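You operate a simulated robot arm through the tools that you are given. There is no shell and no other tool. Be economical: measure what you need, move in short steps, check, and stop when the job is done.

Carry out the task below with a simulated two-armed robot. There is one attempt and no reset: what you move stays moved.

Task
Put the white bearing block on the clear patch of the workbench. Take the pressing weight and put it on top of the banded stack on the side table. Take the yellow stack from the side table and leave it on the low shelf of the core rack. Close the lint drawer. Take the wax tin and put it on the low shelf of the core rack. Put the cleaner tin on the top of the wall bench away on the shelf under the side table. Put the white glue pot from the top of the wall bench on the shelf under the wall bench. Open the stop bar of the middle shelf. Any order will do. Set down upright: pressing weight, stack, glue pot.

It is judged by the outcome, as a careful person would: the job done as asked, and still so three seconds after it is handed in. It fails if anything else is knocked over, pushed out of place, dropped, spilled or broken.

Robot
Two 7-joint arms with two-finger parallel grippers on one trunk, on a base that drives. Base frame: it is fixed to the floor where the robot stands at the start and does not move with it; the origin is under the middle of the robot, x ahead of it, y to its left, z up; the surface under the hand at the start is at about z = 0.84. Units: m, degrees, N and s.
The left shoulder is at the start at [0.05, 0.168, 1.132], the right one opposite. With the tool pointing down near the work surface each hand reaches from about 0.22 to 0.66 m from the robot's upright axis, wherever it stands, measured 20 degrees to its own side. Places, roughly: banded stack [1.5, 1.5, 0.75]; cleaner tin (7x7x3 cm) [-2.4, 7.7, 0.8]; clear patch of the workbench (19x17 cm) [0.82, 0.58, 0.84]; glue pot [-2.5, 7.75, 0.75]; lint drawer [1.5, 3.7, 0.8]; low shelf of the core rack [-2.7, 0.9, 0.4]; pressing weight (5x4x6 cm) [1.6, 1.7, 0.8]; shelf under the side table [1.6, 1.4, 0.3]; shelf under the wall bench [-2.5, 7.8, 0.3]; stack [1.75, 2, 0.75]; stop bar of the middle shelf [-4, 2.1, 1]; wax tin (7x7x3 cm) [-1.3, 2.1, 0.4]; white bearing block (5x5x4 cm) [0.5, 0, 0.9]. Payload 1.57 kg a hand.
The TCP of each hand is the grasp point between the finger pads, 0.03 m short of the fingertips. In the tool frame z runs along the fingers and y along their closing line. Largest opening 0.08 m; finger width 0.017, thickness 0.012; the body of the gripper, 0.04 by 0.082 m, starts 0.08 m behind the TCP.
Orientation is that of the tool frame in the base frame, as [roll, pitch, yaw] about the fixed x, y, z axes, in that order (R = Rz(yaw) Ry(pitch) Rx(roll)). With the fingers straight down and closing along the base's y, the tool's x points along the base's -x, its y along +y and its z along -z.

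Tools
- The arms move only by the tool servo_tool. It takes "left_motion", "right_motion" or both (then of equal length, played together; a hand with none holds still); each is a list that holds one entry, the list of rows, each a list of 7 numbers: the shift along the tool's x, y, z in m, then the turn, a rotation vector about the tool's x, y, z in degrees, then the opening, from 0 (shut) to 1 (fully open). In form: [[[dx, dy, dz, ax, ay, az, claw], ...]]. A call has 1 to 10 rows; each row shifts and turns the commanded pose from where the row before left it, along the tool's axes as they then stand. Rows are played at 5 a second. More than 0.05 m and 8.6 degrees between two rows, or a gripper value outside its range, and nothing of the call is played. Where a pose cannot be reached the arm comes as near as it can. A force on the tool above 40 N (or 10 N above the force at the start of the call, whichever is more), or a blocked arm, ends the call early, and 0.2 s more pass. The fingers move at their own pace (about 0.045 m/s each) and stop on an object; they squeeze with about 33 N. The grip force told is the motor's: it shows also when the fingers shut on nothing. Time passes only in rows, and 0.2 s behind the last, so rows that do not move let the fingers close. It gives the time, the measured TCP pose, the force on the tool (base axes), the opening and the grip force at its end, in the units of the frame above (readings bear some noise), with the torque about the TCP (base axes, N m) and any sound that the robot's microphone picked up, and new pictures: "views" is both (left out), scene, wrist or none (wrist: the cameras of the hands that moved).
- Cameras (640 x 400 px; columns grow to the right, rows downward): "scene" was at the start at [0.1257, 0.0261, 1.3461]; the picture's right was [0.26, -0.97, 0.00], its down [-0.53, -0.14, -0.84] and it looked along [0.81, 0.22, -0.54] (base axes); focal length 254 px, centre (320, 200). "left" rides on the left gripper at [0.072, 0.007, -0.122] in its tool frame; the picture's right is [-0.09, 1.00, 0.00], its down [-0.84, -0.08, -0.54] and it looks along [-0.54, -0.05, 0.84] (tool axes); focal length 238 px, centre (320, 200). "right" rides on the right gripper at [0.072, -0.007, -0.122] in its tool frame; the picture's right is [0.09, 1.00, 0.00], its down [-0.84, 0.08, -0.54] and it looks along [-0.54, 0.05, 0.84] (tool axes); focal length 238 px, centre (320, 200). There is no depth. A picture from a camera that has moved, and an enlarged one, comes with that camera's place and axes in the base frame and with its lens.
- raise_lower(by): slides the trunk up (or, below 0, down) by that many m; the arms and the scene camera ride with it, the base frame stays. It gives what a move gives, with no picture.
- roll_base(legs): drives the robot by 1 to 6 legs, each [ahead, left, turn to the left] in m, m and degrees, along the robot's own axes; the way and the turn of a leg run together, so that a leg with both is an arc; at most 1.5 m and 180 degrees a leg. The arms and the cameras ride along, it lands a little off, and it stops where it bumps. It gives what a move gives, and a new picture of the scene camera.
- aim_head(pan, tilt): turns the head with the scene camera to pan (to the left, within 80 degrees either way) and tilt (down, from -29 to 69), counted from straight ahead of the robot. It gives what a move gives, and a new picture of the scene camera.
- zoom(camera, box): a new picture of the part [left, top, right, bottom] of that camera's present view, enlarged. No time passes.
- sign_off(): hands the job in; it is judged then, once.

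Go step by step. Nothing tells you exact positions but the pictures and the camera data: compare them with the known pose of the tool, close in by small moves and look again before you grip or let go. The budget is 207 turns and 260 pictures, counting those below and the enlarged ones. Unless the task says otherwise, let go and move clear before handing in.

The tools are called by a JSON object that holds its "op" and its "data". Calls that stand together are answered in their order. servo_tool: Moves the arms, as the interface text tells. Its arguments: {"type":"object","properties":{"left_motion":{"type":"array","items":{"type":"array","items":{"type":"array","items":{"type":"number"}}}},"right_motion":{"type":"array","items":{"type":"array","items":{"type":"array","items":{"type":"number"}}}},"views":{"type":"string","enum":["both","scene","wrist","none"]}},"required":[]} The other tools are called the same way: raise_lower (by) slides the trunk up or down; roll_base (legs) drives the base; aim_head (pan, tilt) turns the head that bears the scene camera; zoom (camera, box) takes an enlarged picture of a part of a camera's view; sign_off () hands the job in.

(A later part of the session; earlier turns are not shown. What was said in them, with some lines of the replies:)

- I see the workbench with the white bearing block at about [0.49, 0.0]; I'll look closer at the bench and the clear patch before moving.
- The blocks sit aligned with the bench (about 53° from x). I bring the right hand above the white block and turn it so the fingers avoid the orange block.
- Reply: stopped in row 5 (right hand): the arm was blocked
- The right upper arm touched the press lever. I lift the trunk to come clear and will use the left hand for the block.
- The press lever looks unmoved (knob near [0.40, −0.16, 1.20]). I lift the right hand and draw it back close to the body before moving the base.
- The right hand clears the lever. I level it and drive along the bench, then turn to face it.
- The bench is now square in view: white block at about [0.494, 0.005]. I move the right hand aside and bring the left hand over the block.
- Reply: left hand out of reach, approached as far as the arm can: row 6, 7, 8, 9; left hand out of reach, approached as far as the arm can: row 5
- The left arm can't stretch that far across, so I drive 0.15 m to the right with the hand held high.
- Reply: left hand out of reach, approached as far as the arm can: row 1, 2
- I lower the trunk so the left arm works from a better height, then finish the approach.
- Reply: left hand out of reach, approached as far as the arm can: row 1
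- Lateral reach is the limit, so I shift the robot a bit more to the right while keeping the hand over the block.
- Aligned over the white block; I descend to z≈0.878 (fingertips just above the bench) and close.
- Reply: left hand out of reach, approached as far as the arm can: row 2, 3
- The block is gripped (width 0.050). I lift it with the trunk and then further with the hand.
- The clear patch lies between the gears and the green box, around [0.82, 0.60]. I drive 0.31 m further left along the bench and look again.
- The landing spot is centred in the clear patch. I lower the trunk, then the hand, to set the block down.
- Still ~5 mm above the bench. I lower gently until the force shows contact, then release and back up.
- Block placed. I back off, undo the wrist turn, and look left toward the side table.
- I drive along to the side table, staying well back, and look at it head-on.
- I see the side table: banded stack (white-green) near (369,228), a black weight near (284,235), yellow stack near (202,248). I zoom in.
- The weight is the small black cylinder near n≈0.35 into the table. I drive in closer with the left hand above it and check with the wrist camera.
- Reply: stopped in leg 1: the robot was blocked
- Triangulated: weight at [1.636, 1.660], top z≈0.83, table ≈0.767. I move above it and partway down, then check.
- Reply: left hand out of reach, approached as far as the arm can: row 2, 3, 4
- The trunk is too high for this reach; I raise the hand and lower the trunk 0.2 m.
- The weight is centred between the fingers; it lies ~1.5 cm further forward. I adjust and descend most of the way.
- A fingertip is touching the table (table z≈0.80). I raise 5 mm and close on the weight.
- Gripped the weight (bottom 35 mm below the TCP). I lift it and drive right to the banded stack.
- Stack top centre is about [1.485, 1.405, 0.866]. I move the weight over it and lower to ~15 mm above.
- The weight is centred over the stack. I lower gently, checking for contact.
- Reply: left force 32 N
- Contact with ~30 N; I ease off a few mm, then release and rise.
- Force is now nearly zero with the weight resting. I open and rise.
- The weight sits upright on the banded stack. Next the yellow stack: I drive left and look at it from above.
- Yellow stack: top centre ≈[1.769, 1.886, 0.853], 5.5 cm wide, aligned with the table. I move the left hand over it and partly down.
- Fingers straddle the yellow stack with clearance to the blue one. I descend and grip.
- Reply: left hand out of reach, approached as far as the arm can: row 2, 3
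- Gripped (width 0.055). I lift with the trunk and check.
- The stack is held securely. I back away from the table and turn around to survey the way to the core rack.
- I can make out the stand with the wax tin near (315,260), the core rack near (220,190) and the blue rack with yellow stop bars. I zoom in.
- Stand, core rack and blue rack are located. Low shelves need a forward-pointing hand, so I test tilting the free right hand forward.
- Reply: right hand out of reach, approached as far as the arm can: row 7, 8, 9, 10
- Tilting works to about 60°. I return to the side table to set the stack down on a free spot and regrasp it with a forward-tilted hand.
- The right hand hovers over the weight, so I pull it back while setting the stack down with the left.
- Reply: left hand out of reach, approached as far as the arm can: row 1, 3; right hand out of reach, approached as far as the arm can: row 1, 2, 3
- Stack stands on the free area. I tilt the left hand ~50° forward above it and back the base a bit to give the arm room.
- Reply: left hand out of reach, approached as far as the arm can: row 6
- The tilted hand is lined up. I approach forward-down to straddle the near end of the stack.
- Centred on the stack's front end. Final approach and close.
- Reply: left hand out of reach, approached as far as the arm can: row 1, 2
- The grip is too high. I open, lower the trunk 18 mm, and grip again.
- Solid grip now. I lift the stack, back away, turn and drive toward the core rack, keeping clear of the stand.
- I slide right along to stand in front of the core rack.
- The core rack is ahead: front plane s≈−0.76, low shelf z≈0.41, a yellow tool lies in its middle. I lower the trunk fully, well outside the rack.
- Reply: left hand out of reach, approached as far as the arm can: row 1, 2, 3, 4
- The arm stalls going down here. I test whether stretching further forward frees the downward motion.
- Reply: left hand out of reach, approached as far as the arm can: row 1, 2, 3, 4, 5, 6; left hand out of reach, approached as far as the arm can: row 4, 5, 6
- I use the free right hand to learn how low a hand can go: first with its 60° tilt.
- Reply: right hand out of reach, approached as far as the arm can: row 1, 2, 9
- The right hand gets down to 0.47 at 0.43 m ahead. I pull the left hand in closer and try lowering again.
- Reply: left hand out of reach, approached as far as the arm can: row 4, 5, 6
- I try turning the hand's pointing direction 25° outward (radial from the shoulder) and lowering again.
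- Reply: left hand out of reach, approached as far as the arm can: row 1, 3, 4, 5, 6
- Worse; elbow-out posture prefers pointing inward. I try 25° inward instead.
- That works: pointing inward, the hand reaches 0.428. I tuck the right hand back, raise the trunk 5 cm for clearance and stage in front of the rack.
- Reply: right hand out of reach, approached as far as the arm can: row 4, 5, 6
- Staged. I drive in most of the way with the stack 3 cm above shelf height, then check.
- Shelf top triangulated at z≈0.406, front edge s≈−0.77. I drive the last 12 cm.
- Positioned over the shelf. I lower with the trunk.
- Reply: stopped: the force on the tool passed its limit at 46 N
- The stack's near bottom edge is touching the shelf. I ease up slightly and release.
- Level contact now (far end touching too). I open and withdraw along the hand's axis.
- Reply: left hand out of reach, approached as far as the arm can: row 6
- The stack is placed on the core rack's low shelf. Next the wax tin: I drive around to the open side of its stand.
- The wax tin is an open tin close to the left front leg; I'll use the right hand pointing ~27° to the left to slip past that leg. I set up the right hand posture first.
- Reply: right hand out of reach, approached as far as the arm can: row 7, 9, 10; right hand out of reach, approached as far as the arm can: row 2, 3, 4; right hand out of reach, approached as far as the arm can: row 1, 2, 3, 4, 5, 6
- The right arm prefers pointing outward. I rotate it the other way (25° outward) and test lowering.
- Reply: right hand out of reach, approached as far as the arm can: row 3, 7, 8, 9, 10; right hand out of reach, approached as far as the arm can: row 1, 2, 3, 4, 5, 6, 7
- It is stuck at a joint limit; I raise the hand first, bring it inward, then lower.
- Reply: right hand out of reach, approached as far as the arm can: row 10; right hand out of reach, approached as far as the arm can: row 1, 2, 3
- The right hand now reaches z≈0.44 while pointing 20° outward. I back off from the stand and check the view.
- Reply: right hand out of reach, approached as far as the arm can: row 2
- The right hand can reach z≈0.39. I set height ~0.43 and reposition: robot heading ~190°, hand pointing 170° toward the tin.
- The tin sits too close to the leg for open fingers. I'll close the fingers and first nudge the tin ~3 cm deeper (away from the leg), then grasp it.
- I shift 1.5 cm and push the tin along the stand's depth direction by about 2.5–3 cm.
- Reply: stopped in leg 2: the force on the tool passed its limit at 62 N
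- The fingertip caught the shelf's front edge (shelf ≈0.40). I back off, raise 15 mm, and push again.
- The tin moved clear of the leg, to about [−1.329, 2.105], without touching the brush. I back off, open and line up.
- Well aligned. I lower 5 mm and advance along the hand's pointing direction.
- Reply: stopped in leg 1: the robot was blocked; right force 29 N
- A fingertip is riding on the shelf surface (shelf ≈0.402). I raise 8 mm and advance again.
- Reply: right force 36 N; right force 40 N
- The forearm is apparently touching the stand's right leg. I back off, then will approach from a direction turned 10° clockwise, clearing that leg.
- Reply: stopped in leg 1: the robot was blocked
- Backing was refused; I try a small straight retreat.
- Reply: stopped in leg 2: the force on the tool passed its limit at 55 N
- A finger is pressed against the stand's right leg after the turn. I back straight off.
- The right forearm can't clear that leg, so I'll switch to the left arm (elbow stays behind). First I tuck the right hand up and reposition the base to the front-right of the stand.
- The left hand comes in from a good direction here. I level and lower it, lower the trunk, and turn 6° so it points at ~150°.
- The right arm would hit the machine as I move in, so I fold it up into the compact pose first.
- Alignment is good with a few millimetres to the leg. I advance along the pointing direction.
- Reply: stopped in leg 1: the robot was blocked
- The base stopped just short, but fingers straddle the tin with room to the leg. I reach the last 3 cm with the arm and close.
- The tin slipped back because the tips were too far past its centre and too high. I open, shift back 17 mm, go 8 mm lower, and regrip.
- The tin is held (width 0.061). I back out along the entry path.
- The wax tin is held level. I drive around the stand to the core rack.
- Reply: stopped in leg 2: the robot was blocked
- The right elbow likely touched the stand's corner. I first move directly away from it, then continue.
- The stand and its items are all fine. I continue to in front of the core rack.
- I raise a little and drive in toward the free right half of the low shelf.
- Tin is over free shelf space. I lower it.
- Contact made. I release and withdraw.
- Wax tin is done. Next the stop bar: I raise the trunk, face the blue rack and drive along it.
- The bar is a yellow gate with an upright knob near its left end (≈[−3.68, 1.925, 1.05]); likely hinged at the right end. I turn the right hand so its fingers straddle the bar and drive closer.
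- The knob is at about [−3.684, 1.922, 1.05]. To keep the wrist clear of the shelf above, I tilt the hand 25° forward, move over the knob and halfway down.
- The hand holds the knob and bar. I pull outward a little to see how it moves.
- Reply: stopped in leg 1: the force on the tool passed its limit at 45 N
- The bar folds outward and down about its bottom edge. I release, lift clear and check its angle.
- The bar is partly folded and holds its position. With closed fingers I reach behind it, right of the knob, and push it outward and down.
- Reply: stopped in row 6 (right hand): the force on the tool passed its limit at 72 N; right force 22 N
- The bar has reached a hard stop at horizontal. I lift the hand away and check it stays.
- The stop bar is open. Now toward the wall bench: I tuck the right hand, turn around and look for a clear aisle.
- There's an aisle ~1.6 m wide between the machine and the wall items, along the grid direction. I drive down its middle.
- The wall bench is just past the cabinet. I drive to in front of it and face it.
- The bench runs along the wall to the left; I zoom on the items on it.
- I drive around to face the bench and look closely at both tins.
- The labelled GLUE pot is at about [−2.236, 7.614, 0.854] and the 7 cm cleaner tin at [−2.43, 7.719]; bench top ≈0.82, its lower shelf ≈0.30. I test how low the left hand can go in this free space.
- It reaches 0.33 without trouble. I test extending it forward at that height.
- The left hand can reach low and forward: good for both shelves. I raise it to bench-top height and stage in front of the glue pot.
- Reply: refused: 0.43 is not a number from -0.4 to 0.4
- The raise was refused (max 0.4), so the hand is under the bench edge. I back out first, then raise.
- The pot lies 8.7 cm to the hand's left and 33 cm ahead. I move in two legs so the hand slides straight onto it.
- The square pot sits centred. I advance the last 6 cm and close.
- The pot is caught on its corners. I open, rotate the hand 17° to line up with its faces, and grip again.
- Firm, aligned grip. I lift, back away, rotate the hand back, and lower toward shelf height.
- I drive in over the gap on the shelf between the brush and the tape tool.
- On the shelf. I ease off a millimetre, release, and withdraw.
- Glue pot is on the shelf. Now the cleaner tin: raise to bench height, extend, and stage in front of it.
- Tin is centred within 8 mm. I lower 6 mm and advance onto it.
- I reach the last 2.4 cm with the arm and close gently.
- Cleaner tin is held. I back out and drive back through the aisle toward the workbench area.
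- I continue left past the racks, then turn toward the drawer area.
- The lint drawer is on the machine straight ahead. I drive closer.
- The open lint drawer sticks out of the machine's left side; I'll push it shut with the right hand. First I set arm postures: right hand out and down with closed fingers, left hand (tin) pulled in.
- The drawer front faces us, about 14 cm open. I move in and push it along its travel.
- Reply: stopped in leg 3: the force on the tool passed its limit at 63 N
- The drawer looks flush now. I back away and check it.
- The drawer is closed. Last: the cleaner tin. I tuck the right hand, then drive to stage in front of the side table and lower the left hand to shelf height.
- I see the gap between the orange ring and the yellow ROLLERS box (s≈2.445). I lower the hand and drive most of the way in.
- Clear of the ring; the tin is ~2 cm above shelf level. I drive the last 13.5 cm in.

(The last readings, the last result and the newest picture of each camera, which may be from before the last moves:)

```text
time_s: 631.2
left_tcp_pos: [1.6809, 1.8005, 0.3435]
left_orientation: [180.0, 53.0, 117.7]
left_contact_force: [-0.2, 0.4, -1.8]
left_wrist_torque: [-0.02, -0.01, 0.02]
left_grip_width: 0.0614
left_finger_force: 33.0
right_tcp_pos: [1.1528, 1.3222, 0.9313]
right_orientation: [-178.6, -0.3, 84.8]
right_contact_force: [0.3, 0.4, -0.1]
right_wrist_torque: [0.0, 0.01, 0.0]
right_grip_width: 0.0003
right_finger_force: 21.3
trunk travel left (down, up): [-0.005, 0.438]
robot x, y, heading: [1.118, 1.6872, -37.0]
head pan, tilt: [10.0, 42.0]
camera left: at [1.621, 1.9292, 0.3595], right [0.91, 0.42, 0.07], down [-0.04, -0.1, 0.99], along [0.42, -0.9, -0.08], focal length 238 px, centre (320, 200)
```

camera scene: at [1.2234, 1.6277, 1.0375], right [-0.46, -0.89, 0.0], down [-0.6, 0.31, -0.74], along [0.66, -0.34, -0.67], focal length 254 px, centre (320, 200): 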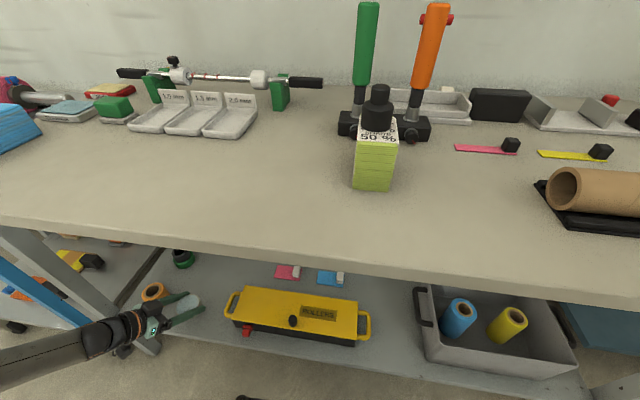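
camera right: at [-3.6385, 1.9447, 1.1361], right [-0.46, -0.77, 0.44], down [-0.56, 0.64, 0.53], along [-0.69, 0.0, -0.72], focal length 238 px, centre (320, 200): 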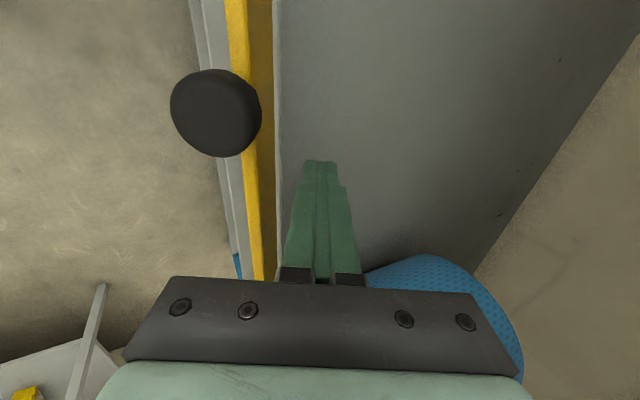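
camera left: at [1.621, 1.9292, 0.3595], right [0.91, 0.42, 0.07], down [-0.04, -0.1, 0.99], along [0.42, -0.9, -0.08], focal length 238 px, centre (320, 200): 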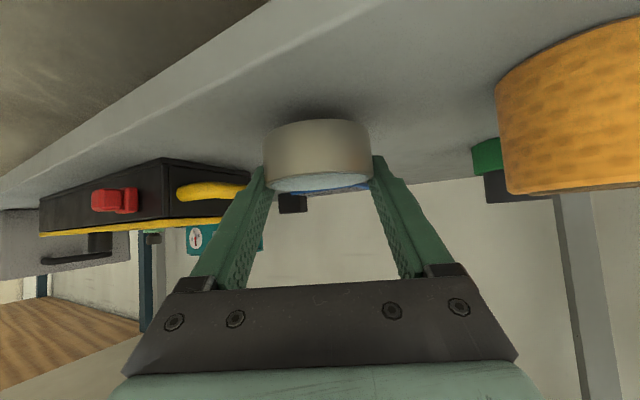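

{"op": "servo_tool", "data": {"left_motion": [[[0.0024, 0, 0.0018, 0, 0, 0, 0], [0.0024, 0, 0.0018, 0, 0, 0, 0], [0.0016, 0, 0.0012, 0, 0, 0, 0], [0, 0, 0, 0, 0, 0, 0]]], "views": "none"}}

```text
time_s: 632.2
left_tcp_pos: [1.6809, 1.801, 0.3357]
left_orientation: [180.0, 53.0, 117.8]
left_contact_force: [-0.1, -0.1, -2.4]
left_wrist_torque: [-0.02, 0.0, 0.03]
left_grip_width: 0.0612
left_finger_force: 33.2
right_tcp_pos: [1.1543, 1.3227, 0.9314]
right_orientation: [-178.7, -0.2, 84.7]
right_contact_force: [0.3, 0.2, 0.4]
right_wrist_torque: [0.0, 0.01, 0.01]
right_grip_width: 0.0
right_finger_force: 21.0
trunk travel left (down, up): [-0.005, 0.438]
robot x, y, heading: [1.1173, 1.6929, -37.3]
head pan, tilt: [10.0, 42.0]
```

{"op": "servo_tool", "data": {"left_motion": [[[0.0024, 0, 0.0018, 0, 0, 0, 0], [0.0024, 0, 0.0018, 0, 0, 0, 0], [0.0016, 0, 0.0012, 0, 0, 0, 0], [0.0016, 0, 0.0012, 0, 0, 0, 0], [0, 0, 0, 0, 0, 0, 0]]], "views": "none"}}

```text
time_s: 633.4
left_tcp_pos: [1.6829, 1.7995, 0.329]
left_orientation: [179.8, 53.4, 117.7]
left_contact_force: [-5.4, 5.9, 27.4]
left_wrist_torque: [-0.01, 0.09, 0.05]
left_grip_width: 0.0612
left_finger_force: 33.2
right_tcp_pos: [1.1529, 1.3222, 0.9296]
right_orientation: [-178.8, -0.2, 84.8]
right_contact_force: [-0.2, -0.6, 0.5]
right_wrist_torque: [0.02, 0.02, 0.01]
right_grip_width: 0.0001
right_finger_force: 21.9
trunk travel left (down, up): [-0.005, 0.438]
robot x, y, heading: [1.1175, 1.6894, -37.3]
head pan, tilt: [10.0, 42.0]
```

The tin rests on the shelf. I ease off 2 mm, release, and withdraw along the hand's axis.

{"op": "servo_tool", "data": {"left_motion": [[[-0.0016, 0, -0.0012, 0, 0, 0, 0], [0, 0, 0, 0, 0, 0, 0.9], [0, 0, 0, 0, 0, 0, 1], [0, 0, 0, 0, 0, 0, 1], [0, 0, -0.02, 0, 0, 0, 1], [0, 0, -0.04, 0, 0, 0, 1], [0, 0, 0, 0, 0, 0, 1]]], "views": "wrist"}}

{"op": "roll_base", "data": {"legs": [[-0.5, 0, 0]]}}

{"op": "zoom", "data": {"camera": "scene", "box": [140, 60, 460, 260]}}

```text
time_s: 635.0
left_tcp_pos: [1.6578, 1.8429, 0.3638]
left_orientation: [179.9, 53.0, 117.8]
left_contact_force: [0.4, 0.1, 0.0]
left_wrist_torque: [0.03, -0.01, -0.03]
left_grip_width: 0.0804
left_finger_force: 0.2
right_tcp_pos: [1.1537, 1.3222, 0.9297]
right_orientation: [-178.6, -0.2, 84.8]
right_contact_force: [-0.1, -0.2, 0.0]
right_wrist_torque: [0.02, 0.03, 0.02]
right_grip_width: 0.0
right_finger_force: 21.3
trunk travel left (down, up): [-0.005, 0.438]
robot x, y, heading: [1.1144, 1.6827, -37.4]
head pan, tilt: [10.0, 42.0]
camera left: at [1.5986, 1.972, 0.3794], right [0.91, 0.42, 0.07], down [-0.04, -0.1, 0.99], along [0.42, -0.9, -0.07], focal length 238 px, centre (320, 200)
```

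left: 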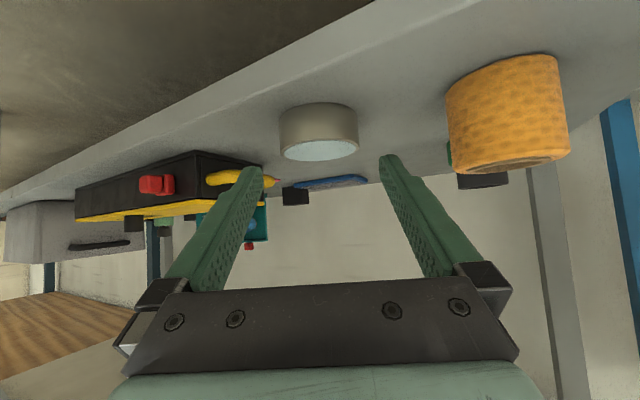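

```text
time_s: 637.9
left_tcp_pos: [1.2576, 2.1465, 0.3631]
left_orientation: [-180.0, 52.9, 118.0]
left_contact_force: [0.2, 0.7, -0.1]
left_wrist_torque: [-0.01, -0.01, 0.03]
left_grip_width: 0.0801
left_finger_force: 0.0
right_tcp_pos: [0.7551, 1.6253, 0.9302]
right_orientation: [-178.6, -0.1, 84.9]
right_contact_force: [-0.2, 0.5, -0.3]
right_wrist_torque: [-0.01, 0.02, 0.01]
right_grip_width: 0.0
right_finger_force: 21.1
trunk travel left (down, up): [-0.005, 0.438]
robot x, y, heading: [0.7154, 1.9888, -37.2]
head pan, tilt: [10.0, 42.0]
camera scene: at [0.8237, 1.9301, 1.0375], right [-0.45, -0.89, 0.0], down [-0.6, 0.3, -0.74], along [0.66, -0.34, -0.67], focal length 254 px, centre (320, 200)
```

scene: 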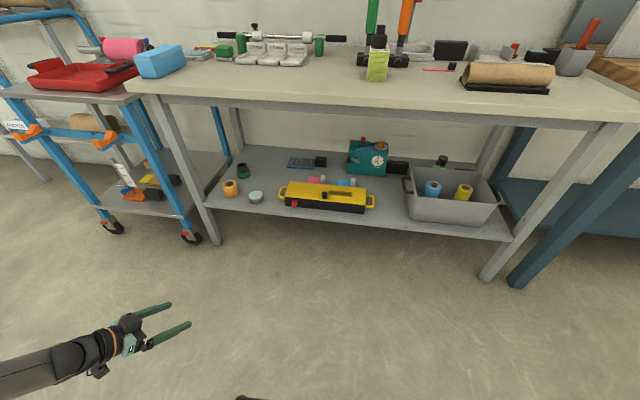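

```text
2.00 times, centred on (300, 160) of scene
camera zoom: at [0.8237, 1.9301, 1.0375], right [-0.45, -0.89, 0.0], down [-0.6, 0.3, -0.74], along [0.66, -0.34, -0.67], focal length 508 px, centre (360, 280)
```

zoom: 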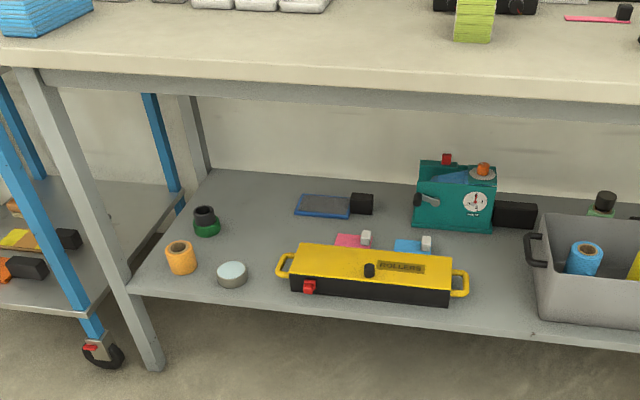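

All eight jobs look done: the tin is on the shelf, the weight is still upright on its stack, and both hands are empty and clear. I hand in.

{"op": "sign_off", "data": {}}

```text
The job is handed in.
```

I finished all eight tasks and handed the job in. I looked at each result after moving away from it.

The right arm brushed the press lever and the wax tin's stand along the way. Nothing looked moved or knocked over.
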